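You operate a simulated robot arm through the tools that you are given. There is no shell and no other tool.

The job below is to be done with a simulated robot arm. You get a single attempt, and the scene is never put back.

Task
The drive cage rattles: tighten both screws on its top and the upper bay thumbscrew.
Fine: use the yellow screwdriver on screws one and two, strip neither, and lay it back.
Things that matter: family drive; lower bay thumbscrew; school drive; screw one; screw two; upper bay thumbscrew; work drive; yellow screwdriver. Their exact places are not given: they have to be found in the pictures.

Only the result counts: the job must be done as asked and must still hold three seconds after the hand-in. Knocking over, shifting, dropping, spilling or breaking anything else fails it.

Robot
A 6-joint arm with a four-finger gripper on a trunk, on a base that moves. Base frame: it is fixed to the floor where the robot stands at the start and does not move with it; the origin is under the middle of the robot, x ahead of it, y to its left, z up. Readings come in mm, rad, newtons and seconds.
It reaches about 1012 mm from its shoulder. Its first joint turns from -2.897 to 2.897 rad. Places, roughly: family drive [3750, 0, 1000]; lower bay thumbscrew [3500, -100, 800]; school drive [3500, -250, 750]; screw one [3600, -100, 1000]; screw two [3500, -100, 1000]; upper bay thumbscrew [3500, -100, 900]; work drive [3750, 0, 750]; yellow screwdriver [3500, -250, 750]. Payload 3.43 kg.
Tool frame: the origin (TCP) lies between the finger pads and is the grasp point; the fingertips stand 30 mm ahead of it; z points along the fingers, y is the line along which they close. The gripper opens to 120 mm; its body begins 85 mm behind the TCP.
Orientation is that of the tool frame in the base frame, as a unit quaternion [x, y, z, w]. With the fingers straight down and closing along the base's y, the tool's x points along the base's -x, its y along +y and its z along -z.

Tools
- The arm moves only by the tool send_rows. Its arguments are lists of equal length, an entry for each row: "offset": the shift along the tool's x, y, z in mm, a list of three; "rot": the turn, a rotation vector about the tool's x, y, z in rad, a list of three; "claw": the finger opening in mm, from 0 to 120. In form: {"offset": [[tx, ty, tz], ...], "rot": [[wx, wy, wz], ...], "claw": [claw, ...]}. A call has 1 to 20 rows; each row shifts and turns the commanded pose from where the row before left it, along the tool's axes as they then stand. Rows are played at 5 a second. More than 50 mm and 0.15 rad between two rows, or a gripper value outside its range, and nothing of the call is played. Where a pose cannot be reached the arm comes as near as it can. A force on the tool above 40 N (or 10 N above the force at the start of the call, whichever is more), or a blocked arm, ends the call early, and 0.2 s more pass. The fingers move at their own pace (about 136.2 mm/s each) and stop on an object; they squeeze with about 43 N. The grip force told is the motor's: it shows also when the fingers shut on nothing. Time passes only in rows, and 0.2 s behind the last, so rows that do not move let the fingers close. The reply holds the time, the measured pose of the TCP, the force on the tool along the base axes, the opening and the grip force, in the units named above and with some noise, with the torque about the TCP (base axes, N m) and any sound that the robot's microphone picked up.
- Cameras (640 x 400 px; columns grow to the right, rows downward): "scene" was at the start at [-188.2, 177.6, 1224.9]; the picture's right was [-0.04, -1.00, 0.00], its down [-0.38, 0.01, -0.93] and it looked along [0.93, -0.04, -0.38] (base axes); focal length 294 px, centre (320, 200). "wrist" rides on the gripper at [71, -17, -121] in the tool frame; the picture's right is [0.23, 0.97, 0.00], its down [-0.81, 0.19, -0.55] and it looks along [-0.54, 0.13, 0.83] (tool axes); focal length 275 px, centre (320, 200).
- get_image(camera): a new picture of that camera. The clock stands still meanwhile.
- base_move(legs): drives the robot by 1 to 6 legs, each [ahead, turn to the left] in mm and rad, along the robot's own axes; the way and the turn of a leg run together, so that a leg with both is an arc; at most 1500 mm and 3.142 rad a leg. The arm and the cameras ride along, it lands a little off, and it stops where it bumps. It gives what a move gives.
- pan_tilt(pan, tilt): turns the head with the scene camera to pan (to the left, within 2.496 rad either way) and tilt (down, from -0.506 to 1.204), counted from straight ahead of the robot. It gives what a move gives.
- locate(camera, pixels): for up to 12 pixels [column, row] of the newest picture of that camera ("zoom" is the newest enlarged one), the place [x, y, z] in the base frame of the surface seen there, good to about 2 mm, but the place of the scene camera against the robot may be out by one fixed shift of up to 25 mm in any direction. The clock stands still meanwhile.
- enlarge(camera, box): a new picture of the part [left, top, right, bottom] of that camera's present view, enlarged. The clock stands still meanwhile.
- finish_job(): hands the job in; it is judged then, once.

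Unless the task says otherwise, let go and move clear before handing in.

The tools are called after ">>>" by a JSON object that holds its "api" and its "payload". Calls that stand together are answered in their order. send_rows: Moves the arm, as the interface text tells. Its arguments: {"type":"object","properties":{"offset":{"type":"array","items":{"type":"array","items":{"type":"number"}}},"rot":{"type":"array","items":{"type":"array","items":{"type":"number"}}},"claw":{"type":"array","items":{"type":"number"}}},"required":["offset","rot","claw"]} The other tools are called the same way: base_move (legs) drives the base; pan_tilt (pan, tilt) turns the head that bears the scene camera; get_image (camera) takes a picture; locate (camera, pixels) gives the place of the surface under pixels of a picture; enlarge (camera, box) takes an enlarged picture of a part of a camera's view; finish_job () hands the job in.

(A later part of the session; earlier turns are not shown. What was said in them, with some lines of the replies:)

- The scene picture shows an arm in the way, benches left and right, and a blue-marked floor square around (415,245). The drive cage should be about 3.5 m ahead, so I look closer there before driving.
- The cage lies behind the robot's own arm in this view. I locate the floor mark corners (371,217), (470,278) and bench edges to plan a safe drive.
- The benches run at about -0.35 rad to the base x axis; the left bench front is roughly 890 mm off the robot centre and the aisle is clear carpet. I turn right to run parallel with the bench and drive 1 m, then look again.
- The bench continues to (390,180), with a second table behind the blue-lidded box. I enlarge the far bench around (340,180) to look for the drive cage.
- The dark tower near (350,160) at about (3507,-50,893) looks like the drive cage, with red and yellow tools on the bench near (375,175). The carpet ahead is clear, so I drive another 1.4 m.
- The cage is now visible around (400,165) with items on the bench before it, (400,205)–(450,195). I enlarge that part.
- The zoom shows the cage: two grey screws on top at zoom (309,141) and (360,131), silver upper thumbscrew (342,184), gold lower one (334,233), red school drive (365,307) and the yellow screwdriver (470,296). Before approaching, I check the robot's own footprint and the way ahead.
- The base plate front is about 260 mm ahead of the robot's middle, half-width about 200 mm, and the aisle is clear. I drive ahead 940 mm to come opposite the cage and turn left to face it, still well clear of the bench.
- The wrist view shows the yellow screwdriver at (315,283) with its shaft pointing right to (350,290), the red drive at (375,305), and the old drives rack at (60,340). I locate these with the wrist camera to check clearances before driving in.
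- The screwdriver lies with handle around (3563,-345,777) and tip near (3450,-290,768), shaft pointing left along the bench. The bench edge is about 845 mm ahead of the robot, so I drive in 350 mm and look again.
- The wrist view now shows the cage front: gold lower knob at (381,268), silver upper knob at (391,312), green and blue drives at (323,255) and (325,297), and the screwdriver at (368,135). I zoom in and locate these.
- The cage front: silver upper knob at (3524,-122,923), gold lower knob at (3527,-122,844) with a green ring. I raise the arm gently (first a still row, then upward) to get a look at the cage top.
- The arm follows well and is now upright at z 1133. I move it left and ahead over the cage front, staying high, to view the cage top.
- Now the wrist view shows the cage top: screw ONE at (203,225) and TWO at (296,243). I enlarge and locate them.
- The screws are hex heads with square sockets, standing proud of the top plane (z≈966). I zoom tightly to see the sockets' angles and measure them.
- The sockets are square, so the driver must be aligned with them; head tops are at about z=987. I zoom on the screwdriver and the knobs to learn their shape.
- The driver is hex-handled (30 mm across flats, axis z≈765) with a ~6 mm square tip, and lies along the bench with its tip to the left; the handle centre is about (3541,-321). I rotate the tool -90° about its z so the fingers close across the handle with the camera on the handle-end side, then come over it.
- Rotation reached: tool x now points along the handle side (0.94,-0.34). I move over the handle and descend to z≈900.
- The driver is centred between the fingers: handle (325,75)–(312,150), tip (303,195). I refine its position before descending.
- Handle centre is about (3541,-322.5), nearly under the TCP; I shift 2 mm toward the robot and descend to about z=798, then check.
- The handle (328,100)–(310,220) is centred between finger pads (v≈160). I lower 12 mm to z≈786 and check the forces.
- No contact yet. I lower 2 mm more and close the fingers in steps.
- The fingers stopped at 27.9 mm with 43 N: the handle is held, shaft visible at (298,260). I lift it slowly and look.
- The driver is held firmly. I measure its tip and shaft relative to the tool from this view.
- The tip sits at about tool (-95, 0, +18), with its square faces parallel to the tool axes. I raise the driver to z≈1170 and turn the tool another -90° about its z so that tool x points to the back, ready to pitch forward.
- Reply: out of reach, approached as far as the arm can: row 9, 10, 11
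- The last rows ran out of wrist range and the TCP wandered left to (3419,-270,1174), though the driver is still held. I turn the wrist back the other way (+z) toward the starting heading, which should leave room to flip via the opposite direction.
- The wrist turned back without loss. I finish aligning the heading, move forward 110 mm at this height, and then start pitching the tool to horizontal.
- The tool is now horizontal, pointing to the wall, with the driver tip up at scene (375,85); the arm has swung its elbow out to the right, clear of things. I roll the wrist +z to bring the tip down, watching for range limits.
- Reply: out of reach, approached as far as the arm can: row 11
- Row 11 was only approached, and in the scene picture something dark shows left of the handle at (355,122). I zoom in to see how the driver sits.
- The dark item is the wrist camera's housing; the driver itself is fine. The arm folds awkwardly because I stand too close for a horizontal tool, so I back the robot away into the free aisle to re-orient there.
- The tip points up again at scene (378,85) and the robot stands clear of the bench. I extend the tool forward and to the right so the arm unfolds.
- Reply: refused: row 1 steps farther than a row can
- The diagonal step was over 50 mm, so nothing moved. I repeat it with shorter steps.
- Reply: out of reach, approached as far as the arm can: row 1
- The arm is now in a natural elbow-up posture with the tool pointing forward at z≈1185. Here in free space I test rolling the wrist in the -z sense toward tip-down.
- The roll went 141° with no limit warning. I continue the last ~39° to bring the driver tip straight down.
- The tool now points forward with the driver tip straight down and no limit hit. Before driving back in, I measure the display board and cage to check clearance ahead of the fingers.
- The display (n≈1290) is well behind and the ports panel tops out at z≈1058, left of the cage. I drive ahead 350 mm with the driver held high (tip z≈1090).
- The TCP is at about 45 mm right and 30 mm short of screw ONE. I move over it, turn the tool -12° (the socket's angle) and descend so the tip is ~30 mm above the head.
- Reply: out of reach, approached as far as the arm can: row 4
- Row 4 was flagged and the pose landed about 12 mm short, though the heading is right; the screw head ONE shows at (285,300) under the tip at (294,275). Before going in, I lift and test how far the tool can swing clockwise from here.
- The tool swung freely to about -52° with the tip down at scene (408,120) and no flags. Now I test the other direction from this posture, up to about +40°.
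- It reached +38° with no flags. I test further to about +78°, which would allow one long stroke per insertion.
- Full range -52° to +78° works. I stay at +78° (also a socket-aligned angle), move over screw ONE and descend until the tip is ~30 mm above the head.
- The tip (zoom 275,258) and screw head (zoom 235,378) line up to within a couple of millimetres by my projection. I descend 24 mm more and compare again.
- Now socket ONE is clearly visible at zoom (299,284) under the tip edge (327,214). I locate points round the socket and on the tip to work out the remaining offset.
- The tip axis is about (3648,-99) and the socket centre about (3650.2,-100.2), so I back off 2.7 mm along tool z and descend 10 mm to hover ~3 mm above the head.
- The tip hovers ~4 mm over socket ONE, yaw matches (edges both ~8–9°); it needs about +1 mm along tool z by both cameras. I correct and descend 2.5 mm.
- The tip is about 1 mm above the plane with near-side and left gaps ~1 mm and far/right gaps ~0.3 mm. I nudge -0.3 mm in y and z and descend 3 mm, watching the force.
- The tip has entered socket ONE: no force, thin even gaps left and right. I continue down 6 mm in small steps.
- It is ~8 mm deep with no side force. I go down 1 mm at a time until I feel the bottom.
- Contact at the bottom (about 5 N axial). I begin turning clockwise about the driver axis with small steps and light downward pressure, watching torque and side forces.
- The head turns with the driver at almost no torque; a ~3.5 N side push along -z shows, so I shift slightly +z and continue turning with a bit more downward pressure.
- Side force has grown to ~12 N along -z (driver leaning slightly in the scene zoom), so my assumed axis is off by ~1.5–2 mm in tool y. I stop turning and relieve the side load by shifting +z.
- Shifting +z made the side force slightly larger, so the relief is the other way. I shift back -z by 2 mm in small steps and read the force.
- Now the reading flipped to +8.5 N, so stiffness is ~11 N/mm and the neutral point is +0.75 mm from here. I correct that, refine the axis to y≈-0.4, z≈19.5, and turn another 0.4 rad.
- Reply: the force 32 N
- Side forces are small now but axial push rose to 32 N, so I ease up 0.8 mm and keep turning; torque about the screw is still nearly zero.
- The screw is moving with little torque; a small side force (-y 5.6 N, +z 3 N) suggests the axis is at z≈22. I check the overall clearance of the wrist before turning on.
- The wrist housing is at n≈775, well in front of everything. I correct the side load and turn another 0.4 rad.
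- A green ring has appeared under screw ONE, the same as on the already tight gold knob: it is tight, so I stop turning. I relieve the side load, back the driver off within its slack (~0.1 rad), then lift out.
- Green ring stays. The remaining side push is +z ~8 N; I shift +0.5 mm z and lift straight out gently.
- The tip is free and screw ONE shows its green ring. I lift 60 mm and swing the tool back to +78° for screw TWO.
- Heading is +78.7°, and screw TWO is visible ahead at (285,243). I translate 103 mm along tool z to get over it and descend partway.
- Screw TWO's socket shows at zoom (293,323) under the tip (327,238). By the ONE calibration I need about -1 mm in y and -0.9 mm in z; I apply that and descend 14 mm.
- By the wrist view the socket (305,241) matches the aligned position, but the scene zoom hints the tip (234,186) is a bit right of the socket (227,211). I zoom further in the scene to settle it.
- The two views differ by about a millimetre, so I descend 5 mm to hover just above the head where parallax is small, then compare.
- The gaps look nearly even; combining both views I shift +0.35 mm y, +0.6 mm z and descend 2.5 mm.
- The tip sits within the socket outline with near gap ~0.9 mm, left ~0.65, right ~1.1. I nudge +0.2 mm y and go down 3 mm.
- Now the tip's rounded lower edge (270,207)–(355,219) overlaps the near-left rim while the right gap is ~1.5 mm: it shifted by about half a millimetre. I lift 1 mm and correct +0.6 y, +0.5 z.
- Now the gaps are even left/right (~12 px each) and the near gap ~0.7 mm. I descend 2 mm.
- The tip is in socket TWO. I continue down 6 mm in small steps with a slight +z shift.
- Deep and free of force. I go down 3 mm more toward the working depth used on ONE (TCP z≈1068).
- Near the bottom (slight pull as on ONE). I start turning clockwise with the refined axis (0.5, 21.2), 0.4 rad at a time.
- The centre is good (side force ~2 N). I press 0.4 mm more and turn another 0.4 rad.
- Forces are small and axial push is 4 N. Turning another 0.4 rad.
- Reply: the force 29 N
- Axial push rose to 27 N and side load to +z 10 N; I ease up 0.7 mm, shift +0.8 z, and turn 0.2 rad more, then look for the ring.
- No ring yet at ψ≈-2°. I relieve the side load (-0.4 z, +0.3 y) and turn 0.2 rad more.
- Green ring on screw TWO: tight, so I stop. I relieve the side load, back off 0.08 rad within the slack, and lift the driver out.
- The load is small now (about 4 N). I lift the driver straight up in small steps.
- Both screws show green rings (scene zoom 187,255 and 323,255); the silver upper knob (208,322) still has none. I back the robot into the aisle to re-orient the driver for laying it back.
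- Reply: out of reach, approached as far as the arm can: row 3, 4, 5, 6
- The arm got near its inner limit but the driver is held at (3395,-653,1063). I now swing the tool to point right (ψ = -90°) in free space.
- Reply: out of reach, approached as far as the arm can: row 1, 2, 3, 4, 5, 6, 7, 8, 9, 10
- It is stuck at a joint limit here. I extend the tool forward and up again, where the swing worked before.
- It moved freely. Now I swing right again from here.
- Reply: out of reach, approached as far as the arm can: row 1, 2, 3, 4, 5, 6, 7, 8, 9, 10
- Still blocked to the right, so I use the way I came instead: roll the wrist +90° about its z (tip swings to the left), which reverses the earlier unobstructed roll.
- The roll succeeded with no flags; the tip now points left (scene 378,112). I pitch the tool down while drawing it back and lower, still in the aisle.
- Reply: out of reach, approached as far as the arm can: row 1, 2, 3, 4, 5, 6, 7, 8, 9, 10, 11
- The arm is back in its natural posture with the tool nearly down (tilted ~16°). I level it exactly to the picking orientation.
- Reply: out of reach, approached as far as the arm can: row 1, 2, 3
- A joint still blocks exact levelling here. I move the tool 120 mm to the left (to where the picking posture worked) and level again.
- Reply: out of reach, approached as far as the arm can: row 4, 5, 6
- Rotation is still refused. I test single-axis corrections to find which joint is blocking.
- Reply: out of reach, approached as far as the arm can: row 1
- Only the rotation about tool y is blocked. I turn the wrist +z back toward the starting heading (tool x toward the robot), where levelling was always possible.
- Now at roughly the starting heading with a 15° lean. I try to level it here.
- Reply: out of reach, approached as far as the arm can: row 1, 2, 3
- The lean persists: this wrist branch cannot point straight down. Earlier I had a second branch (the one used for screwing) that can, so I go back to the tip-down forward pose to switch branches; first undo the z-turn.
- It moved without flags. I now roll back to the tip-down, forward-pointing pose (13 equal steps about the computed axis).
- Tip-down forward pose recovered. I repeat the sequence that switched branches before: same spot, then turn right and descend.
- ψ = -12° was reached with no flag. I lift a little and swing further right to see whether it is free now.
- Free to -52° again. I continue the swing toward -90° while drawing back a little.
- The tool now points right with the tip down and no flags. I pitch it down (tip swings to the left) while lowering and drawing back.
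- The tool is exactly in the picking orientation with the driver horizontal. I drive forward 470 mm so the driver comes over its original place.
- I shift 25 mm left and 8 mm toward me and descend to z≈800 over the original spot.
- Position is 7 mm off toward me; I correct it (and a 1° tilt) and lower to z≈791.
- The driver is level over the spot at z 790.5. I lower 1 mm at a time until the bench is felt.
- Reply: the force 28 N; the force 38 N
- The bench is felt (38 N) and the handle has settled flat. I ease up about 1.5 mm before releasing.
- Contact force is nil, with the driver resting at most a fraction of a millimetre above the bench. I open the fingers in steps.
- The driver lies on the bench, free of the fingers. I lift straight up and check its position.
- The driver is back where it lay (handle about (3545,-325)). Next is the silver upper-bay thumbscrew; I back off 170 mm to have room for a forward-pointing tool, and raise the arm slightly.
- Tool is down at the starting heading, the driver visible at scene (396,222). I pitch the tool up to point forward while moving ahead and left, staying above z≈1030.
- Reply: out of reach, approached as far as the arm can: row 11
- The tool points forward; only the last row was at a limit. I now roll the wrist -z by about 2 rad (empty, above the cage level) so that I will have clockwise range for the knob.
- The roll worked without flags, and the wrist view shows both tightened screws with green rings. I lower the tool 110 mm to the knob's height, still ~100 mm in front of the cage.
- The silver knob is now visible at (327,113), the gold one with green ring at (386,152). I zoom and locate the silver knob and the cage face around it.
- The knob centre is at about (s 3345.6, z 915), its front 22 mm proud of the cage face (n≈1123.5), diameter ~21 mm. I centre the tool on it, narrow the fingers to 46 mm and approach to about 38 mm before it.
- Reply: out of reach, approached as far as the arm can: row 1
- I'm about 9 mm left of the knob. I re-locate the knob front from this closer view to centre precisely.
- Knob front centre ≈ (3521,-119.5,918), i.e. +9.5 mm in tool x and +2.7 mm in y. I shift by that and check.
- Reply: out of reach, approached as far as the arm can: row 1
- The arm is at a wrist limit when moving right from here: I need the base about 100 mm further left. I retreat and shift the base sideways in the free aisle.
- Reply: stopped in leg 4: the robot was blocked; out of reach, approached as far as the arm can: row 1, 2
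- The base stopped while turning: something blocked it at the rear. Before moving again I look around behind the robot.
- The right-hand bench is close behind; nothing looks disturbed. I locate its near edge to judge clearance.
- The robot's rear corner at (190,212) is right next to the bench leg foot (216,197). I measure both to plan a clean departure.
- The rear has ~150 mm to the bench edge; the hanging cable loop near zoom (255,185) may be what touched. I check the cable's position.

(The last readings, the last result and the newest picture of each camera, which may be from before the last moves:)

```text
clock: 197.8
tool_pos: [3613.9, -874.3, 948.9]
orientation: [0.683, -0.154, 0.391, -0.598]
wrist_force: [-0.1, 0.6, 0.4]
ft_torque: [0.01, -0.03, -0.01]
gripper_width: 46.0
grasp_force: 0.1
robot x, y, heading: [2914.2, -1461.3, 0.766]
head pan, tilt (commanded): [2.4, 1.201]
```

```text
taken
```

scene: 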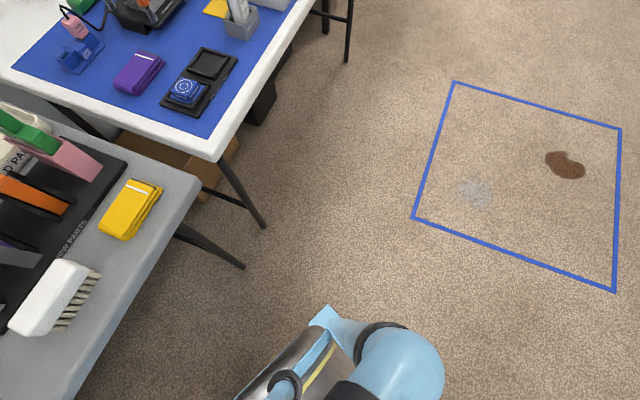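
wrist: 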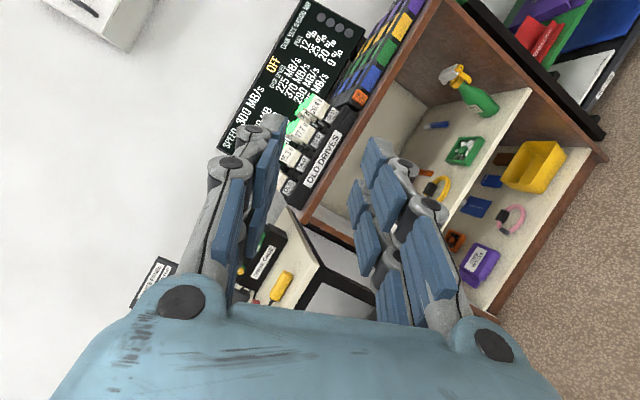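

Nothing is touching at the rear floor level. I check the light-blue dome at (400,365) which may be my own elbow near the head.

>>> {"api": "locate", "payload": {"camera": "scene", "pixels": [[400, 365], [380, 340], [330, 320], [300, 370], [440, 380], [340, 390], [150, 270], [60, 380]]}}

>>> {"api": "pan_tilt", "payload": {"pan": -1.2, "tilt": 0.8}}

>>> {"api": "get_image", "payload": {"camera": "scene"}}

```text
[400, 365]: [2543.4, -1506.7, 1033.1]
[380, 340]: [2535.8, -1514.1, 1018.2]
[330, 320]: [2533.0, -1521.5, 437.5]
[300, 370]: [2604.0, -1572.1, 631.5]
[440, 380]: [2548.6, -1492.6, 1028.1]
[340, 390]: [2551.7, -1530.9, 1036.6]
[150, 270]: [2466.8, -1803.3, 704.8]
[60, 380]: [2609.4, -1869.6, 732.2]
```

```text
clock: 200.8
tool_pos: [3614.4, -875.0, 949.1]
orientation: [0.682, -0.154, 0.392, -0.598]
wrist_force: [0.7, 0.5, -0.3]
ft_torque: [-0.02, 0.03, -0.01]
gripper_width: 46.1
grasp_force: 0.0
robot x, y, heading: [2916.6, -1462.5, 0.769]
head pan, tilt (commanded): [-1.201, 0.799]
```

```text
taken
```

scene: 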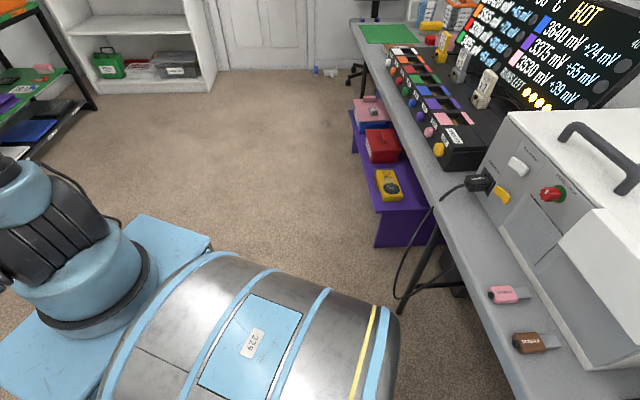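

The cause isn't visible, but nothing is displaced. I ease the base 110 mm forward, away from the rear bench, then finish the turn.

>>> {"api": "base_move", "payload": {"legs": [[110, 0]]}}

>>> {"api": "base_move", "payload": {"legs": [[0, 0.46]]}}

>>> {"api": "pan_tilt", "payload": {"pan": 0.0, "tilt": 0.35}}

>>> {"api": "get_image", "payload": {"camera": "scene"}}

```text
clock: 202.0
tool_pos: [3691.5, -797.8, 947.5]
orientation: [0.686, -0.145, 0.399, -0.591]
wrist_force: [0.0, 0.5, -0.1]
ft_torque: [0.0, 0.02, 0.03]
gripper_width: 46.1
grasp_force: 0.0
robot x, y, heading: [2992.1, -1388.7, 0.766]
head pan, tilt (commanded): [-1.201, 0.799]
```

```text
clock: 203.9
tool_pos: [3357.6, -561.6, 958.4]
orientation: [0.697, 0.014, 0.256, -0.669]
wrist_force: [0.4, 0.6, 0.6]
ft_torque: [0.0, -0.01, 0.0]
gripper_width: 46.1
grasp_force: 0.1
robot x, y, heading: [2992.9, -1388.8, 1.229]
head pan, tilt (commanded): [-1.201, 0.799]
```

```text
clock: 205.3
tool_pos: [3353.2, -571.3, 969.0]
orientation: [0.693, 0.015, 0.257, -0.673]
wrist_force: [-0.3, -0.3, 0.4]
ft_torque: [0.01, 0.0, 0.01]
gripper_width: 45.9
grasp_force: 0.2
robot x, y, heading: [2996.0, -1385.9, 1.229]
head pan, tilt (commanded): [0.0, 0.351]
```

```text
taken
```

scene: 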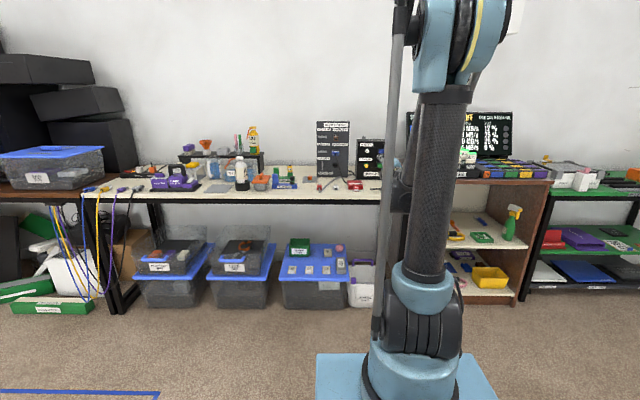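

The turn completed cleanly; the TCP is now lined up with the knob's s position (3344.5). I drive forward 370 mm.

>>> {"api": "base_move", "payload": {"legs": [[370, 0]]}}

>>> {"api": "get_image", "payload": {"camera": "wrist"}}

>>> {"api": "get_image", "payload": {"camera": "scene"}}

```text
clock: 207.7
tool_pos: [3479.1, -221.9, 967.8]
orientation: [0.693, 0.014, 0.258, -0.673]
wrist_force: [0.2, -0.2, -1.0]
ft_torque: [-0.02, 0.0, 0.03]
gripper_width: 46.0
grasp_force: 0.1
robot x, y, heading: [3119.2, -1034.9, 1.223]
head pan, tilt (commanded): [0.0, 0.351]
```

```text
taken
```

wrist: 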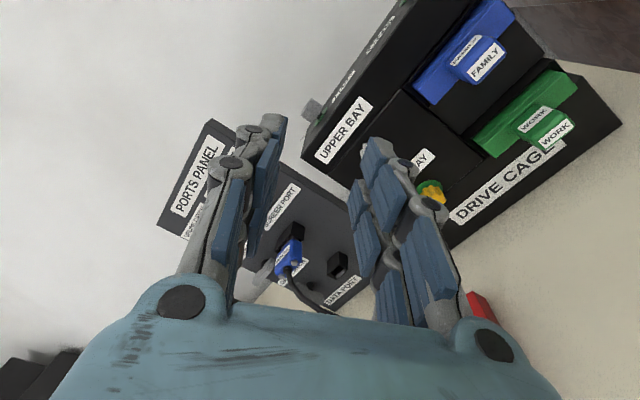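

```text
taken
```

scene: 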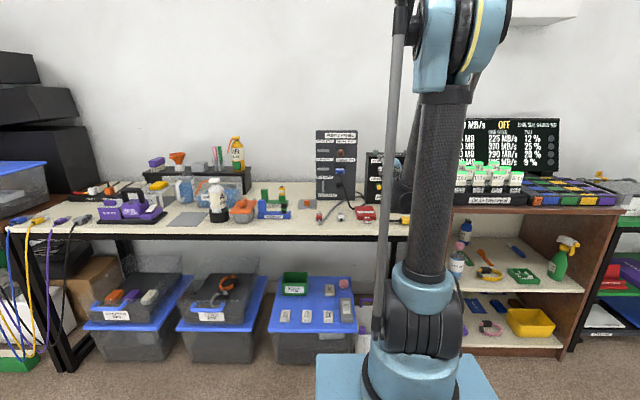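

I level the tool, drop 51 mm to knob height and approach to about 50 mm before the knob.

>>> {"api": "send_rows", "payload": {"offset": [[-7.8, 24.2, 0], [-7.8, 24.2, 0], [0, 0, 28], [0, 0, 28], [0, 0, 0]], "rot": [[-0.018, -0.0074, 0], [-0.018, -0.0074, 0], [0, 0, 0], [0, 0, 0], [0, 0, 0]], "claw": [46, 46, 46, 46, 46]}}

>>> {"api": "enlarge", "payload": {"camera": "wrist", "box": [240, 90, 400, 230]}}

>>> {"api": "locate", "payload": {"camera": "zoom", "pixels": [[336, 150], [310, 145], [360, 155], [335, 125], [340, 180], [320, 165], [350, 135], [250, 200], [400, 100]]}}

```text
clock: 208.9
tool_pos: [3499.9, -180.3, 928.5]
orientation: [0.703, 0.016, 0.255, -0.664]
wrist_force: [-0.5, -0.7, 0.1]
ft_torque: [0.01, 0.02, 0.02]
gripper_width: 46.0
grasp_force: 0.0
robot x, y, heading: [3120.4, -1037.5, 1.225]
head pan, tilt (commanded): [0.0, 0.351]
```

```text
2.86 times, centred on (320, 160) of wrist
```

zoom: 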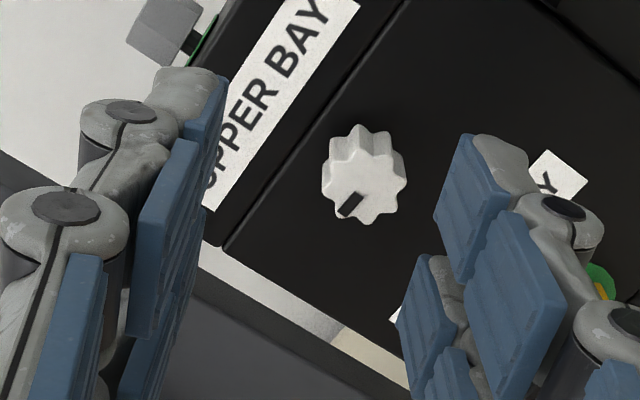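

```text
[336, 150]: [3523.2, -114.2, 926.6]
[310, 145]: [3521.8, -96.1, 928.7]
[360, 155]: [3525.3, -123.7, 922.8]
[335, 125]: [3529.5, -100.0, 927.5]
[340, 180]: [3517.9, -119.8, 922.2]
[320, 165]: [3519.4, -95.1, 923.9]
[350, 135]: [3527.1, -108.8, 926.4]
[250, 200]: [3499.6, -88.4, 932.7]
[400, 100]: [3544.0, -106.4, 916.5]
```

The view is free of limits now. The knob front (zoom 362,183) is about 6 mm to -x and 11.5 mm to +y of the tool axis; I correct and advance 30 mm.

>>> {"api": "send_rows", "payload": {"offset": [[-6.1, 11.5, 0], [0, 0, 30], [0, 0, 0]], "rot": [[-0.009, -0.004, 0], [0, 0, 0], [0, 0, 0]], "claw": [46, 46, 46]}}

>>> {"api": "enlarge", "payload": {"camera": "wrist", "box": [240, 90, 400, 230]}}

>>> {"api": "enlarge", "payload": {"camera": "scene", "box": [330, 120, 450, 220]}}

```text
clock: 209.7
tool_pos: [3508.4, -150.7, 916.8]
orientation: [0.707, 0.014, 0.252, -0.661]
wrist_force: [-0.2, -0.9, -0.8]
ft_torque: [0.0, -0.01, 0.04]
gripper_width: 46.1
grasp_force: 0.1
robot x, y, heading: [3120.6, -1034.2, 1.227]
head pan, tilt (commanded): [0.0, 0.351]
```

```text
2.86 times, centred on (320, 160) of wrist
```

zoom: 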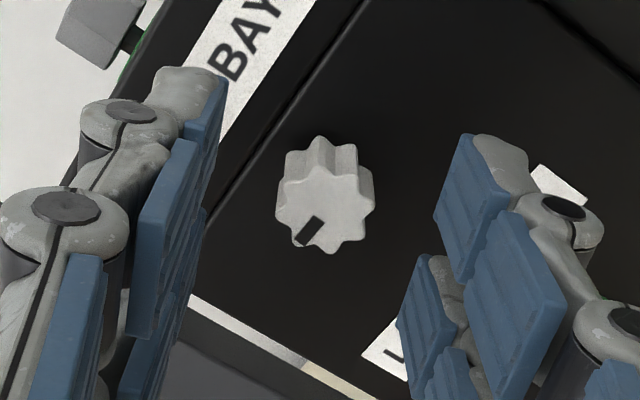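

```text
4.00 times, centred on (390, 170) of scene
```

zoom: 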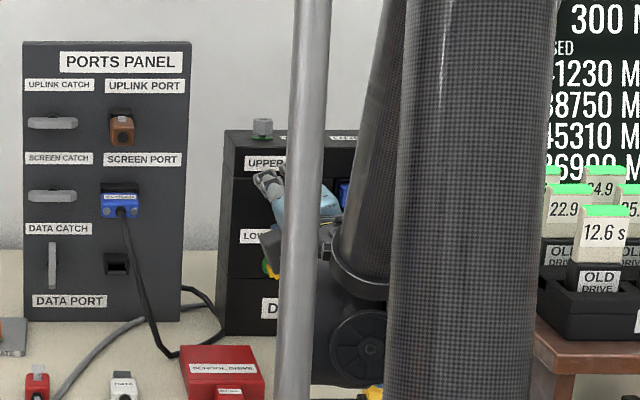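

The knob is nearly centred (zoom 325,205). I check that my wrist housing (scene zoom 350,340) is well above the bench and screwdriver.

>>> {"api": "locate", "payload": {"camera": "zoom", "pixels": [[355, 340], [350, 375], [300, 300], [300, 210], [365, 270], [270, 270], [375, 392], [330, 380]]}}

>>> {"api": "enlarge", "payload": {"camera": "wrist", "box": [285, 130, 365, 190]}}

>>> {"api": "locate", "payload": {"camera": "zoom", "pixels": [[335, 195], [290, 190], [390, 200], [335, 150], [350, 245], [310, 170], [370, 225], [310, 220], [365, 165]]}}

```text
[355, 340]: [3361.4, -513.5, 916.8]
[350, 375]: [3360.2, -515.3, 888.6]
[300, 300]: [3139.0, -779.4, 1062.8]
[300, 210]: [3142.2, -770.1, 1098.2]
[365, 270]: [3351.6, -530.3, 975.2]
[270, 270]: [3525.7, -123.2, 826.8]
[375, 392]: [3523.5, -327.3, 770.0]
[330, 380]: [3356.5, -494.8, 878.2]
```

```text
6.67 times, centred on (325, 160) of wrist
```

zoom: 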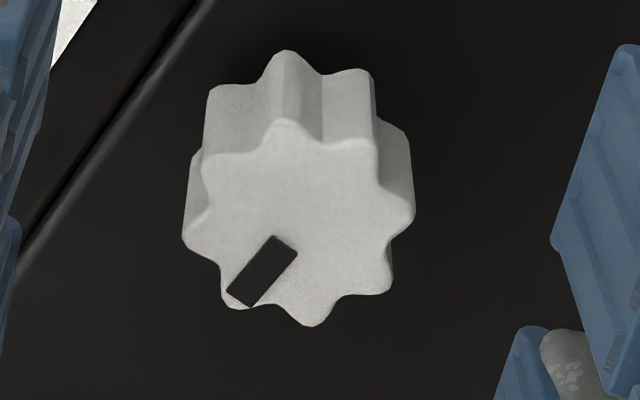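

```text
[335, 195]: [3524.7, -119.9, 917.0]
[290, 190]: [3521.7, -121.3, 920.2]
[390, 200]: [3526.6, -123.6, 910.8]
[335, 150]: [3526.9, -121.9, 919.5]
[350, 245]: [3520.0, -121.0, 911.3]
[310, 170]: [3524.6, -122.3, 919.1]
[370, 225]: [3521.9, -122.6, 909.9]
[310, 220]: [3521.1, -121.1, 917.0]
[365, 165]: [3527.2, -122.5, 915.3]
```

Clearances are good (wrist bottom z≈878, in front of the bench) and the knob is centred within ~1 mm. I advance 18 mm so the fingers straddle the knob, leaving ~7 mm to the cage face.

>>> {"api": "send_rows", "payload": {"offset": [[0.3, 0.5, 9], [0, 0, 9], [0, 0, 0]], "rot": [[0, 0, 0], [0, 0, 0], [0, 0, 0]], "claw": [46, 46, 46]}}

>>> {"api": "get_image", "payload": {"camera": "wrist"}}

```text
clock: 210.5
tool_pos: [3515.3, -134.5, 915.7]
orientation: [0.707, 0.015, 0.253, -0.661]
wrist_force: [0.8, 0.1, -0.9]
ft_torque: [0.03, 0.01, -0.03]
gripper_width: 45.8
grasp_force: 0.1
robot x, y, heading: [3118.7, -1036.5, 1.229]
head pan, tilt (commanded): [0.0, 0.351]
```

```text
taken
```

wrist: 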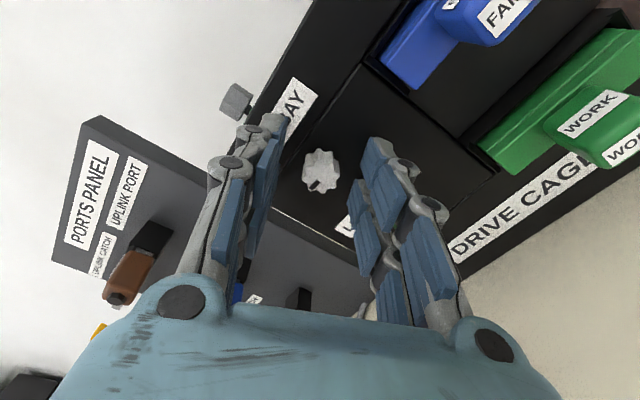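

The knob (320,172) sits between the pads. I close the fingers gently on it.

>>> {"api": "send_rows", "payload": {"offset": [[0, 0, 0], [0, 0, 0], [0, 0, 0], [0, 0, 0], [0, 0, 0], [0, 0, 0]], "rot": [[0, 0, 0], [0, 0, 0], [0, 0, 0], [0, 0, 0], [0, 0, 0], [0, 0, 0]], "claw": [36, 30, 26, 22, 18, 12]}}

>>> {"api": "get_image", "payload": {"camera": "wrist"}}

>>> {"api": "enlarge", "payload": {"camera": "wrist", "box": [260, 110, 380, 210]}}

```text
clock: 211.9
tool_pos: [3515.4, -134.3, 915.8]
orientation: [0.707, 0.015, 0.253, -0.66]
wrist_force: [-0.3, -3.2, -19.1]
ft_torque: [-0.39, 0.14, -0.12]
gripper_width: 19.8
grasp_force: 45.2
robot x, y, heading: [3119.2, -1035.8, 1.225]
head pan, tilt (commanded): [0.0, 0.351]
```

```text
taken
```

wrist: 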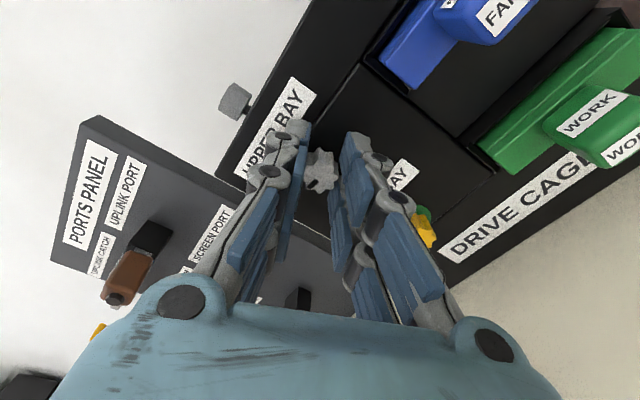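

```text
4.00 times, centred on (320, 160) of wrist
```

zoom: 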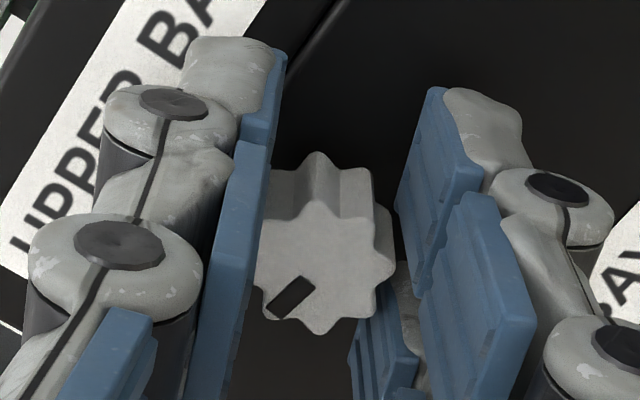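

Gripped at 19.8 mm, but the knob pushes the tool down with ~19 N, so I'm about 1 mm too high. I relieve by moving +y (down).

>>> {"api": "send_rows", "payload": {"offset": [[0, 0.6, 0], [0, 0.5, 0], [0, 0, 0]], "rot": [[0, 0, 0], [0, 0, 0], [0, 0, 0]], "claw": [12, 12, 12]}}

```text
clock: 212.7
tool_pos: [3514.6, -134.2, 915.0]
orientation: [0.707, 0.015, 0.252, -0.66]
wrist_force: [1.8, 17.6, 16.1]
ft_torque: [0.51, -0.16, -0.11]
gripper_width: 19.8
grasp_force: 45.0
robot x, y, heading: [3122.6, -1036.5, 1.222]
head pan, tilt (commanded): [0.0, 0.351]
```

Overshot (+16 N), so I go back half a millimetre and start turning clockwise (+z) by 0.2 rad, checking the forces.

>>> {"api": "send_rows", "payload": {"offset": [[0, -0.5, 0.3], [0, 0, 0], [0, 0, 0], [0, 0, 0]], "rot": [[0, 0, 0], [0, 0, 0.1], [0, 0, 0.1], [0, 0, 0]], "claw": [12, 12, 12, 12]}}

>>> {"api": "enlarge", "payload": {"camera": "wrist", "box": [260, 110, 380, 210]}}

```text
clock: 213.7
tool_pos: [3515.4, -133.6, 915.0]
orientation: [0.705, -0.055, 0.185, -0.682]
wrist_force: [-0.4, 18.6, 3.6]
ft_torque: [0.1, -0.04, 0.14]
gripper_width: 20.1
grasp_force: 44.8
robot x, y, heading: [3117.6, -1034.3, 1.227]
head pan, tilt (commanded): [0.0, 0.351]
```

```text
4.00 times, centred on (320, 160) of wrist
```

zoom: 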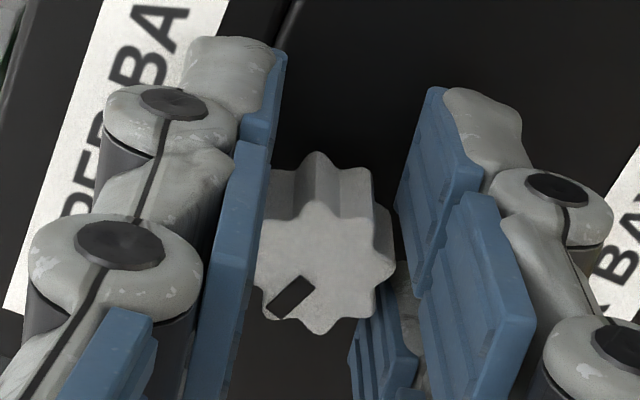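

The knob turns with the fingers (mark stays fixed in view, label rotates). A ~18 N forward pull suggests I should follow in slightly; I add +0.5 mm z and turn 0.4 rad more.

>>> {"api": "send_rows", "payload": {"offset": [[0, 0, 0.5], [0, 0, 0.1], [0, 0, 0.1], [0, 0, 0.1], [0, 0, 0.1], [0, 0, 0]], "rot": [[0, 0, 0], [0, 0, 0.1], [0, 0, 0.1], [0, 0, 0.1], [0, 0, 0.1], [0, 0, 0]], "claw": [12, 12, 12, 12, 12, 12]}}

>>> {"api": "enlarge", "payload": {"camera": "wrist", "box": [260, 110, 380, 210]}}

```text
clock: 215.1
tool_pos: [3515.7, -134.1, 915.1]
orientation: [-0.68, 0.195, -0.045, 0.705]
wrist_force: [-12.7, -20.7, -32.1]
ft_torque: [-0.74, 0.25, 0.83]
gripper_width: 19.7
grasp_force: 45.3
robot x, y, heading: [3117.4, -1038.5, 1.229]
head pan, tilt (commanded): [0.0, 0.351]
```

```text
4.00 times, centred on (320, 160) of wrist
```

zoom: 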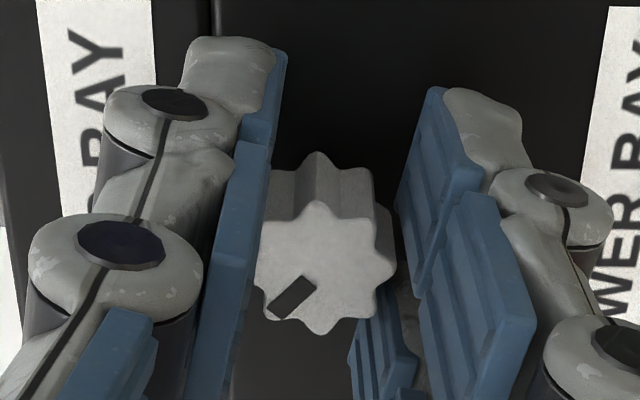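

Total push rose to ~40 N (down 32 N, back 24 N) from a small axis mismatch. I relieve: 0.9 mm down and 0.6 mm back.

>>> {"api": "send_rows", "payload": {"offset": [[0.1, 0.45, -0.3], [0.1, 0.45, -0.3], [0, 0, 0]], "rot": [[0, 0, 0], [0, 0, 0], [0, 0, 0]], "claw": [12, 12, 12]}}

```text
clock: 215.9
tool_pos: [3514.9, -134.7, 915.0]
orientation: [-0.679, 0.195, -0.046, 0.706]
wrist_force: [-13.0, -10.9, -1.3]
ft_torque: [-0.17, 0.07, -0.67]
gripper_width: 19.9
grasp_force: 45.4
robot x, y, heading: [3121.7, -1035.7, 1.228]
head pan, tilt (commanded): [0.0, 0.351]
```

Vertical load is gone; I take out the remaining 15 N by moving back 0.4 mm, and turn 0.4 rad more with a +0.15 mm/row correction for the axis offset.

>>> {"api": "send_rows", "payload": {"offset": [[-0.3, 0, -0.4], [0, 0.15, 0], [0, 0.15, 0], [0, 0.15, 0], [0, 0.15, 0], [0, 0, 0]], "rot": [[0, 0, 0], [0, 0, 0.1], [0, 0, 0.1], [0, 0, 0.1], [0, 0, 0.1], [0, 0, 0]], "claw": [12, 12, 12, 12, 12, 12]}}

>>> {"api": "enlarge", "payload": {"camera": "wrist", "box": [260, 110, 380, 210]}}

```text
clock: 217.3
tool_pos: [3515.7, -134.0, 914.1]
orientation: [-0.628, 0.325, 0.096, 0.701]
wrist_force: [7.9, 21.8, 23.6]
ft_torque: [0.8, -0.26, 0.24]
gripper_width: 19.7
grasp_force: 45.2
robot x, y, heading: [3119.4, -1036.1, 1.225]
head pan, tilt (commanded): [0.0, 0.351]
```

```text
4.00 times, centred on (320, 160) of wrist
```

zoom: 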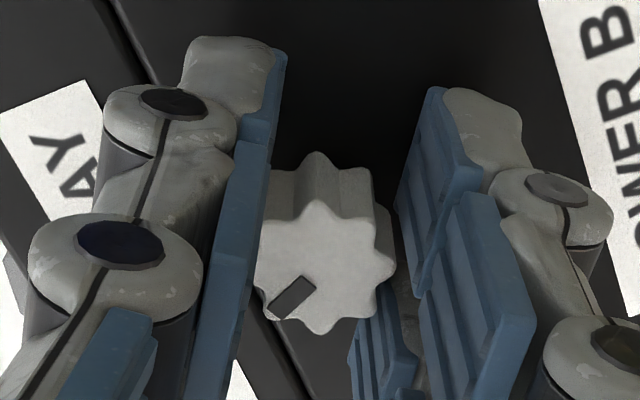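

Still no ring (turned ~1 rad), with 24 N up and 23 N forward. I relieve (0.6 mm up, 0.4 mm in) and turn 0.3 rad more without the extra shift.

>>> {"api": "send_rows", "payload": {"offset": [[-0.3, -0.45, 0.35], [0, 0.05, 0], [0, 0.05, 0], [0, 0.05, 0], [0, 0, 0]], "rot": [[0, 0, 0], [0, 0, 0.1], [0, 0, 0.1], [0, 0, 0.1], [0, 0, 0]], "claw": [12, 12, 12, 12, 12]}}

>>> {"api": "enlarge", "payload": {"camera": "wrist", "box": [260, 110, 380, 210]}}

```text
clock: 218.5
tool_pos: [3515.1, -134.5, 914.7]
orientation: [-0.573, 0.416, 0.199, 0.678]
wrist_force: [2.9, 16.3, 4.6]
ft_torque: [0.37, -0.09, 0.29]
gripper_width: 19.9
grasp_force: 45.0
robot x, y, heading: [3116.0, -1032.1, 1.223]
head pan, tilt (commanded): [0.0, 0.351]
```

```text
4.00 times, centred on (320, 160) of wrist
```

zoom: 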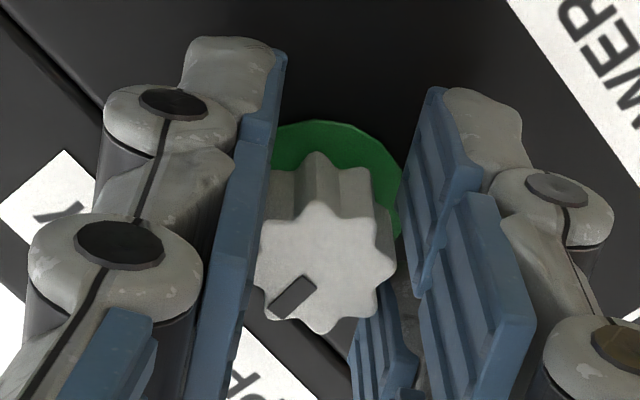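

A green ring has appeared behind the silver knob: the upper thumbscrew is tight. I stop and open the fingers.

>>> {"api": "send_rows", "payload": {"offset": [[0, 0, 0.2], [0, 0, 0], [0, 0, 0], [0, 0, 0], [0, 0, 0]], "rot": [[0, 0, 0], [0, 0, 0], [0, 0, 0], [0, 0, 0], [0, 0, 0]], "claw": [14, 22, 30, 44, 44]}}

>>> {"api": "enlarge", "payload": {"camera": "wrist", "box": [240, 90, 400, 230]}}

```text
clock: 219.7
tool_pos: [3514.8, -134.9, 913.9]
orientation: [-0.571, 0.416, 0.197, 0.68]
wrist_force: [-0.2, -0.5, -0.5]
ft_torque: [0.01, 0.01, 0.01]
gripper_width: 44.2
grasp_force: 0.0
robot x, y, heading: [3122.9, -1037.7, 1.227]
head pan, tilt (commanded): [0.0, 0.351]
```

```text
2.86 times, centred on (320, 160) of wrist
```

zoom: 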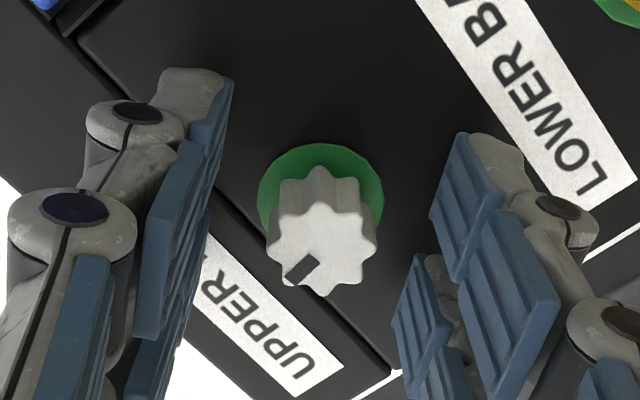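

The knob is free with its green ring on. I withdraw straight back along the tool axis.

>>> {"api": "send_rows", "payload": {"offset": [[0, 0, -10], [0, 0, -20], [0, 0, -40], [0, 0, -40], [0, 0, -40], [0, 0, 0]], "rot": [[0, 0, 0], [0, 0, 0], [0, 0, 0], [0, 0, 0], [0, 0, 0], [0, 0, 0]], "claw": [44, 44, 44, 44, 44, 44]}}

>>> {"api": "get_image", "payload": {"camera": "wrist"}}

>>> {"api": "get_image", "payload": {"camera": "scene"}}

```text
clock: 221.1
tool_pos: [3464.4, -276.3, 914.3]
orientation: [-0.571, 0.415, 0.199, 0.68]
wrist_force: [0.0, 0.2, -0.1]
ft_torque: [-0.02, -0.02, 0.01]
gripper_width: 44.1
grasp_force: 0.2
robot x, y, heading: [3123.1, -1040.7, 1.227]
head pan, tilt (commanded): [0.0, 0.351]
```

```text
taken
```

wrist: 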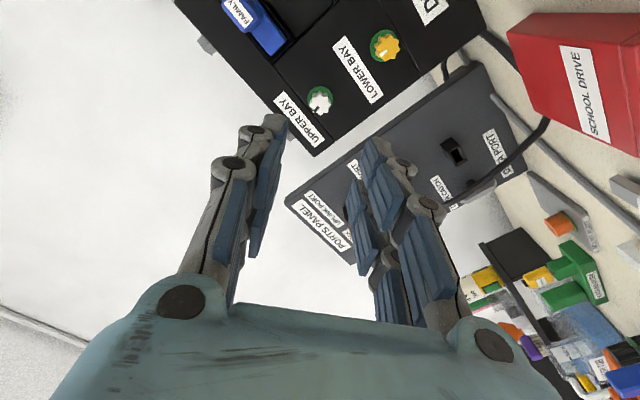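

```text
taken
```

scene: 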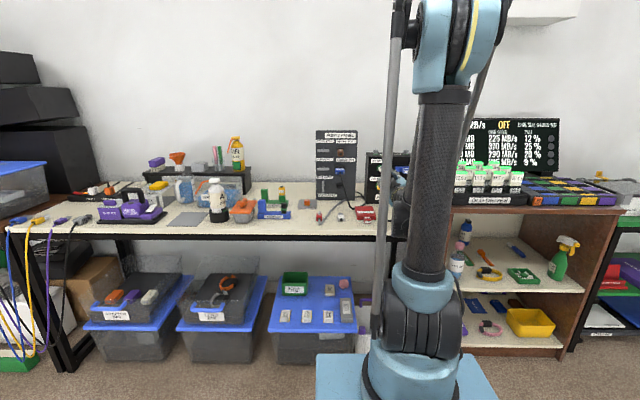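

Both knobs now show green rings (320,100) and (386,46). I back the robot off 200 mm and take a final look at the whole area.

>>> {"api": "base_move", "payload": {"legs": [[-200, 0]]}}

>>> {"api": "pan_tilt", "payload": {"pan": -0.05, "tilt": 0.3}}

>>> {"api": "enlarge", "payload": {"camera": "scene", "box": [280, 100, 440, 200]}}

>>> {"api": "get_image", "payload": {"camera": "wrist"}}

```text
clock: 222.7
tool_pos: [3395.9, -465.9, 914.8]
orientation: [-0.571, 0.416, 0.198, 0.68]
wrist_force: [0.1, 0.0, -0.3]
ft_torque: [-0.01, -0.01, -0.02]
gripper_width: 44.1
grasp_force: 0.1
robot x, y, heading: [3053.4, -1228.3, 1.226]
head pan, tilt (commanded): [0.0, 0.351]
```

```text
clock: 223.3
tool_pos: [3391.5, -475.5, 922.7]
orientation: [-0.568, 0.413, 0.199, 0.683]
wrist_force: [-0.3, -0.3, -0.4]
ft_torque: [0.01, 0.0, 0.03]
gripper_width: 44.0
grasp_force: 0.0
robot x, y, heading: [3055.3, -1228.4, 1.226]
head pan, tilt (commanded): [-0.051, 0.3]
```

```text
4.00 times, centred on (360, 150) of scene
```

zoom: 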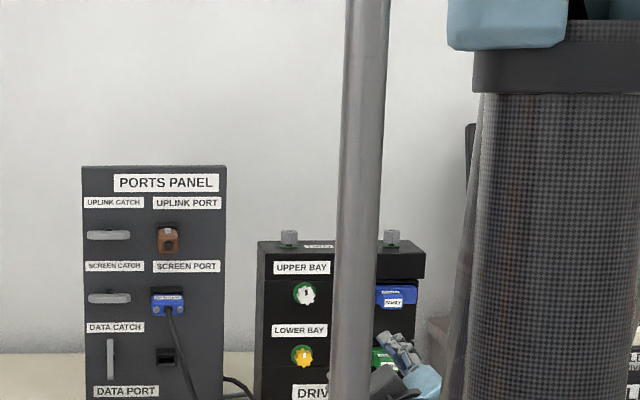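

```text
taken
```

wrist: 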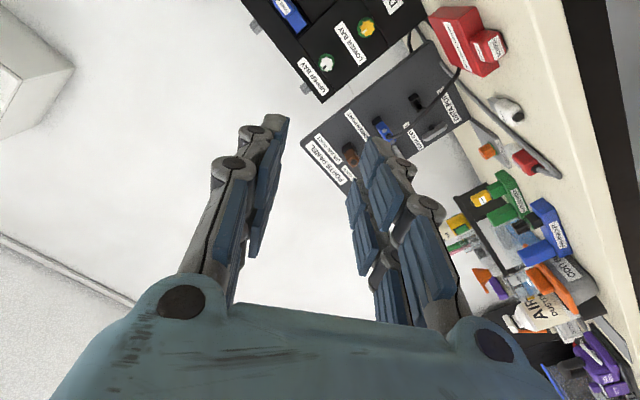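

Screws ONE and TWO and both knobs all show green rings. I take one last full picture to confirm the screwdriver still lies in place before handing in.

>>> {"api": "get_image", "payload": {"camera": "scene"}}

>>> {"api": "enlarge", "payload": {"camera": "scene", "box": [360, 140, 460, 230]}}

```text
taken
```

scene: 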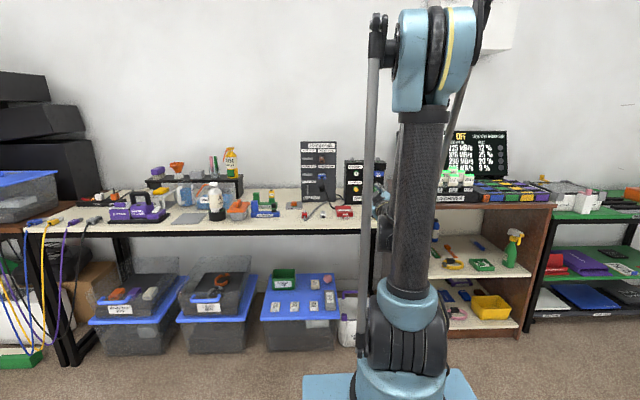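

```text
4.44 times, centred on (410, 185) of scene
```

zoom: 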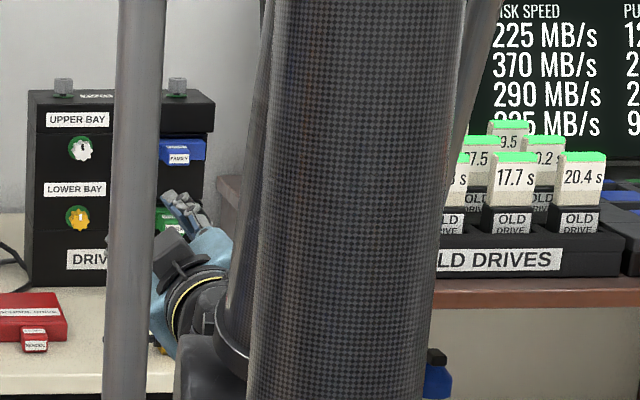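

The wrist hides the screwdriver (only a bit of yellow at zoom (163,348)). I raise the arm 120 mm to confirm it.

>>> {"api": "send_rows", "payload": {"offset": [[-31.6, -24.4, 0], [-31.6, -24.4, 0], [-31.6, -24.4, 0], [0, 0, 0]], "rot": [[0, 0, 0], [0, 0, 0], [0, 0, 0], [0, 0, 0]], "claw": [44, 44, 44, 44]}}

>>> {"api": "enlarge", "payload": {"camera": "scene", "box": [330, 140, 430, 230]}}

```text
clock: 224.3
tool_pos: [3392.3, -477.0, 1044.7]
orientation: [-0.568, 0.413, 0.2, 0.683]
wrist_force: [0.5, -0.7, -0.8]
ft_torque: [0.01, 0.0, 0.03]
gripper_width: 44.2
grasp_force: 0.1
robot x, y, heading: [3053.3, -1224.7, 1.229]
head pan, tilt (commanded): [-0.051, 0.3]
```

```text
4.44 times, centred on (380, 185) of scene
```

zoom: 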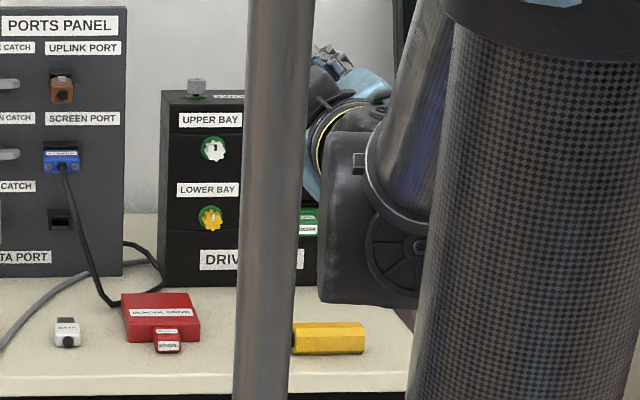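

The screwdriver lies on the bench at zoom (328,338) beside the school drive, as before. Both screws and the upper thumbscrew show green rings, and the gripper is empty and clear, so I hand the job in.

>>> {"api": "finish_job", "payload": {}}

```text
The job is handed in.
```

The job is handed in. Screw one, screw two and the upper bay thumbscrew are all tight. Each now shows the same green ring as the lower bay thumbscrew, which I left alone.

- **Screws:** I used the yellow screwdriver on both and stopped turning as soon as each ring appeared. I saw no sign of stripping on either one.
- **Screwdriver:** It is back on the bench next to the school drive. It lies within a few millimetres of where it started, with its tip pointing the same way.
- **Drives:** The last pictures show the family, work and school drives in place.
- **Base stop:** While I was shifting sideways in the aisle, the base was blocked partway through a turn, near the bench on the right-hand side. I never found what it touched. Nothing in the pictures looked moved or knocked over, and the turn went through cleanly after I eased forward.
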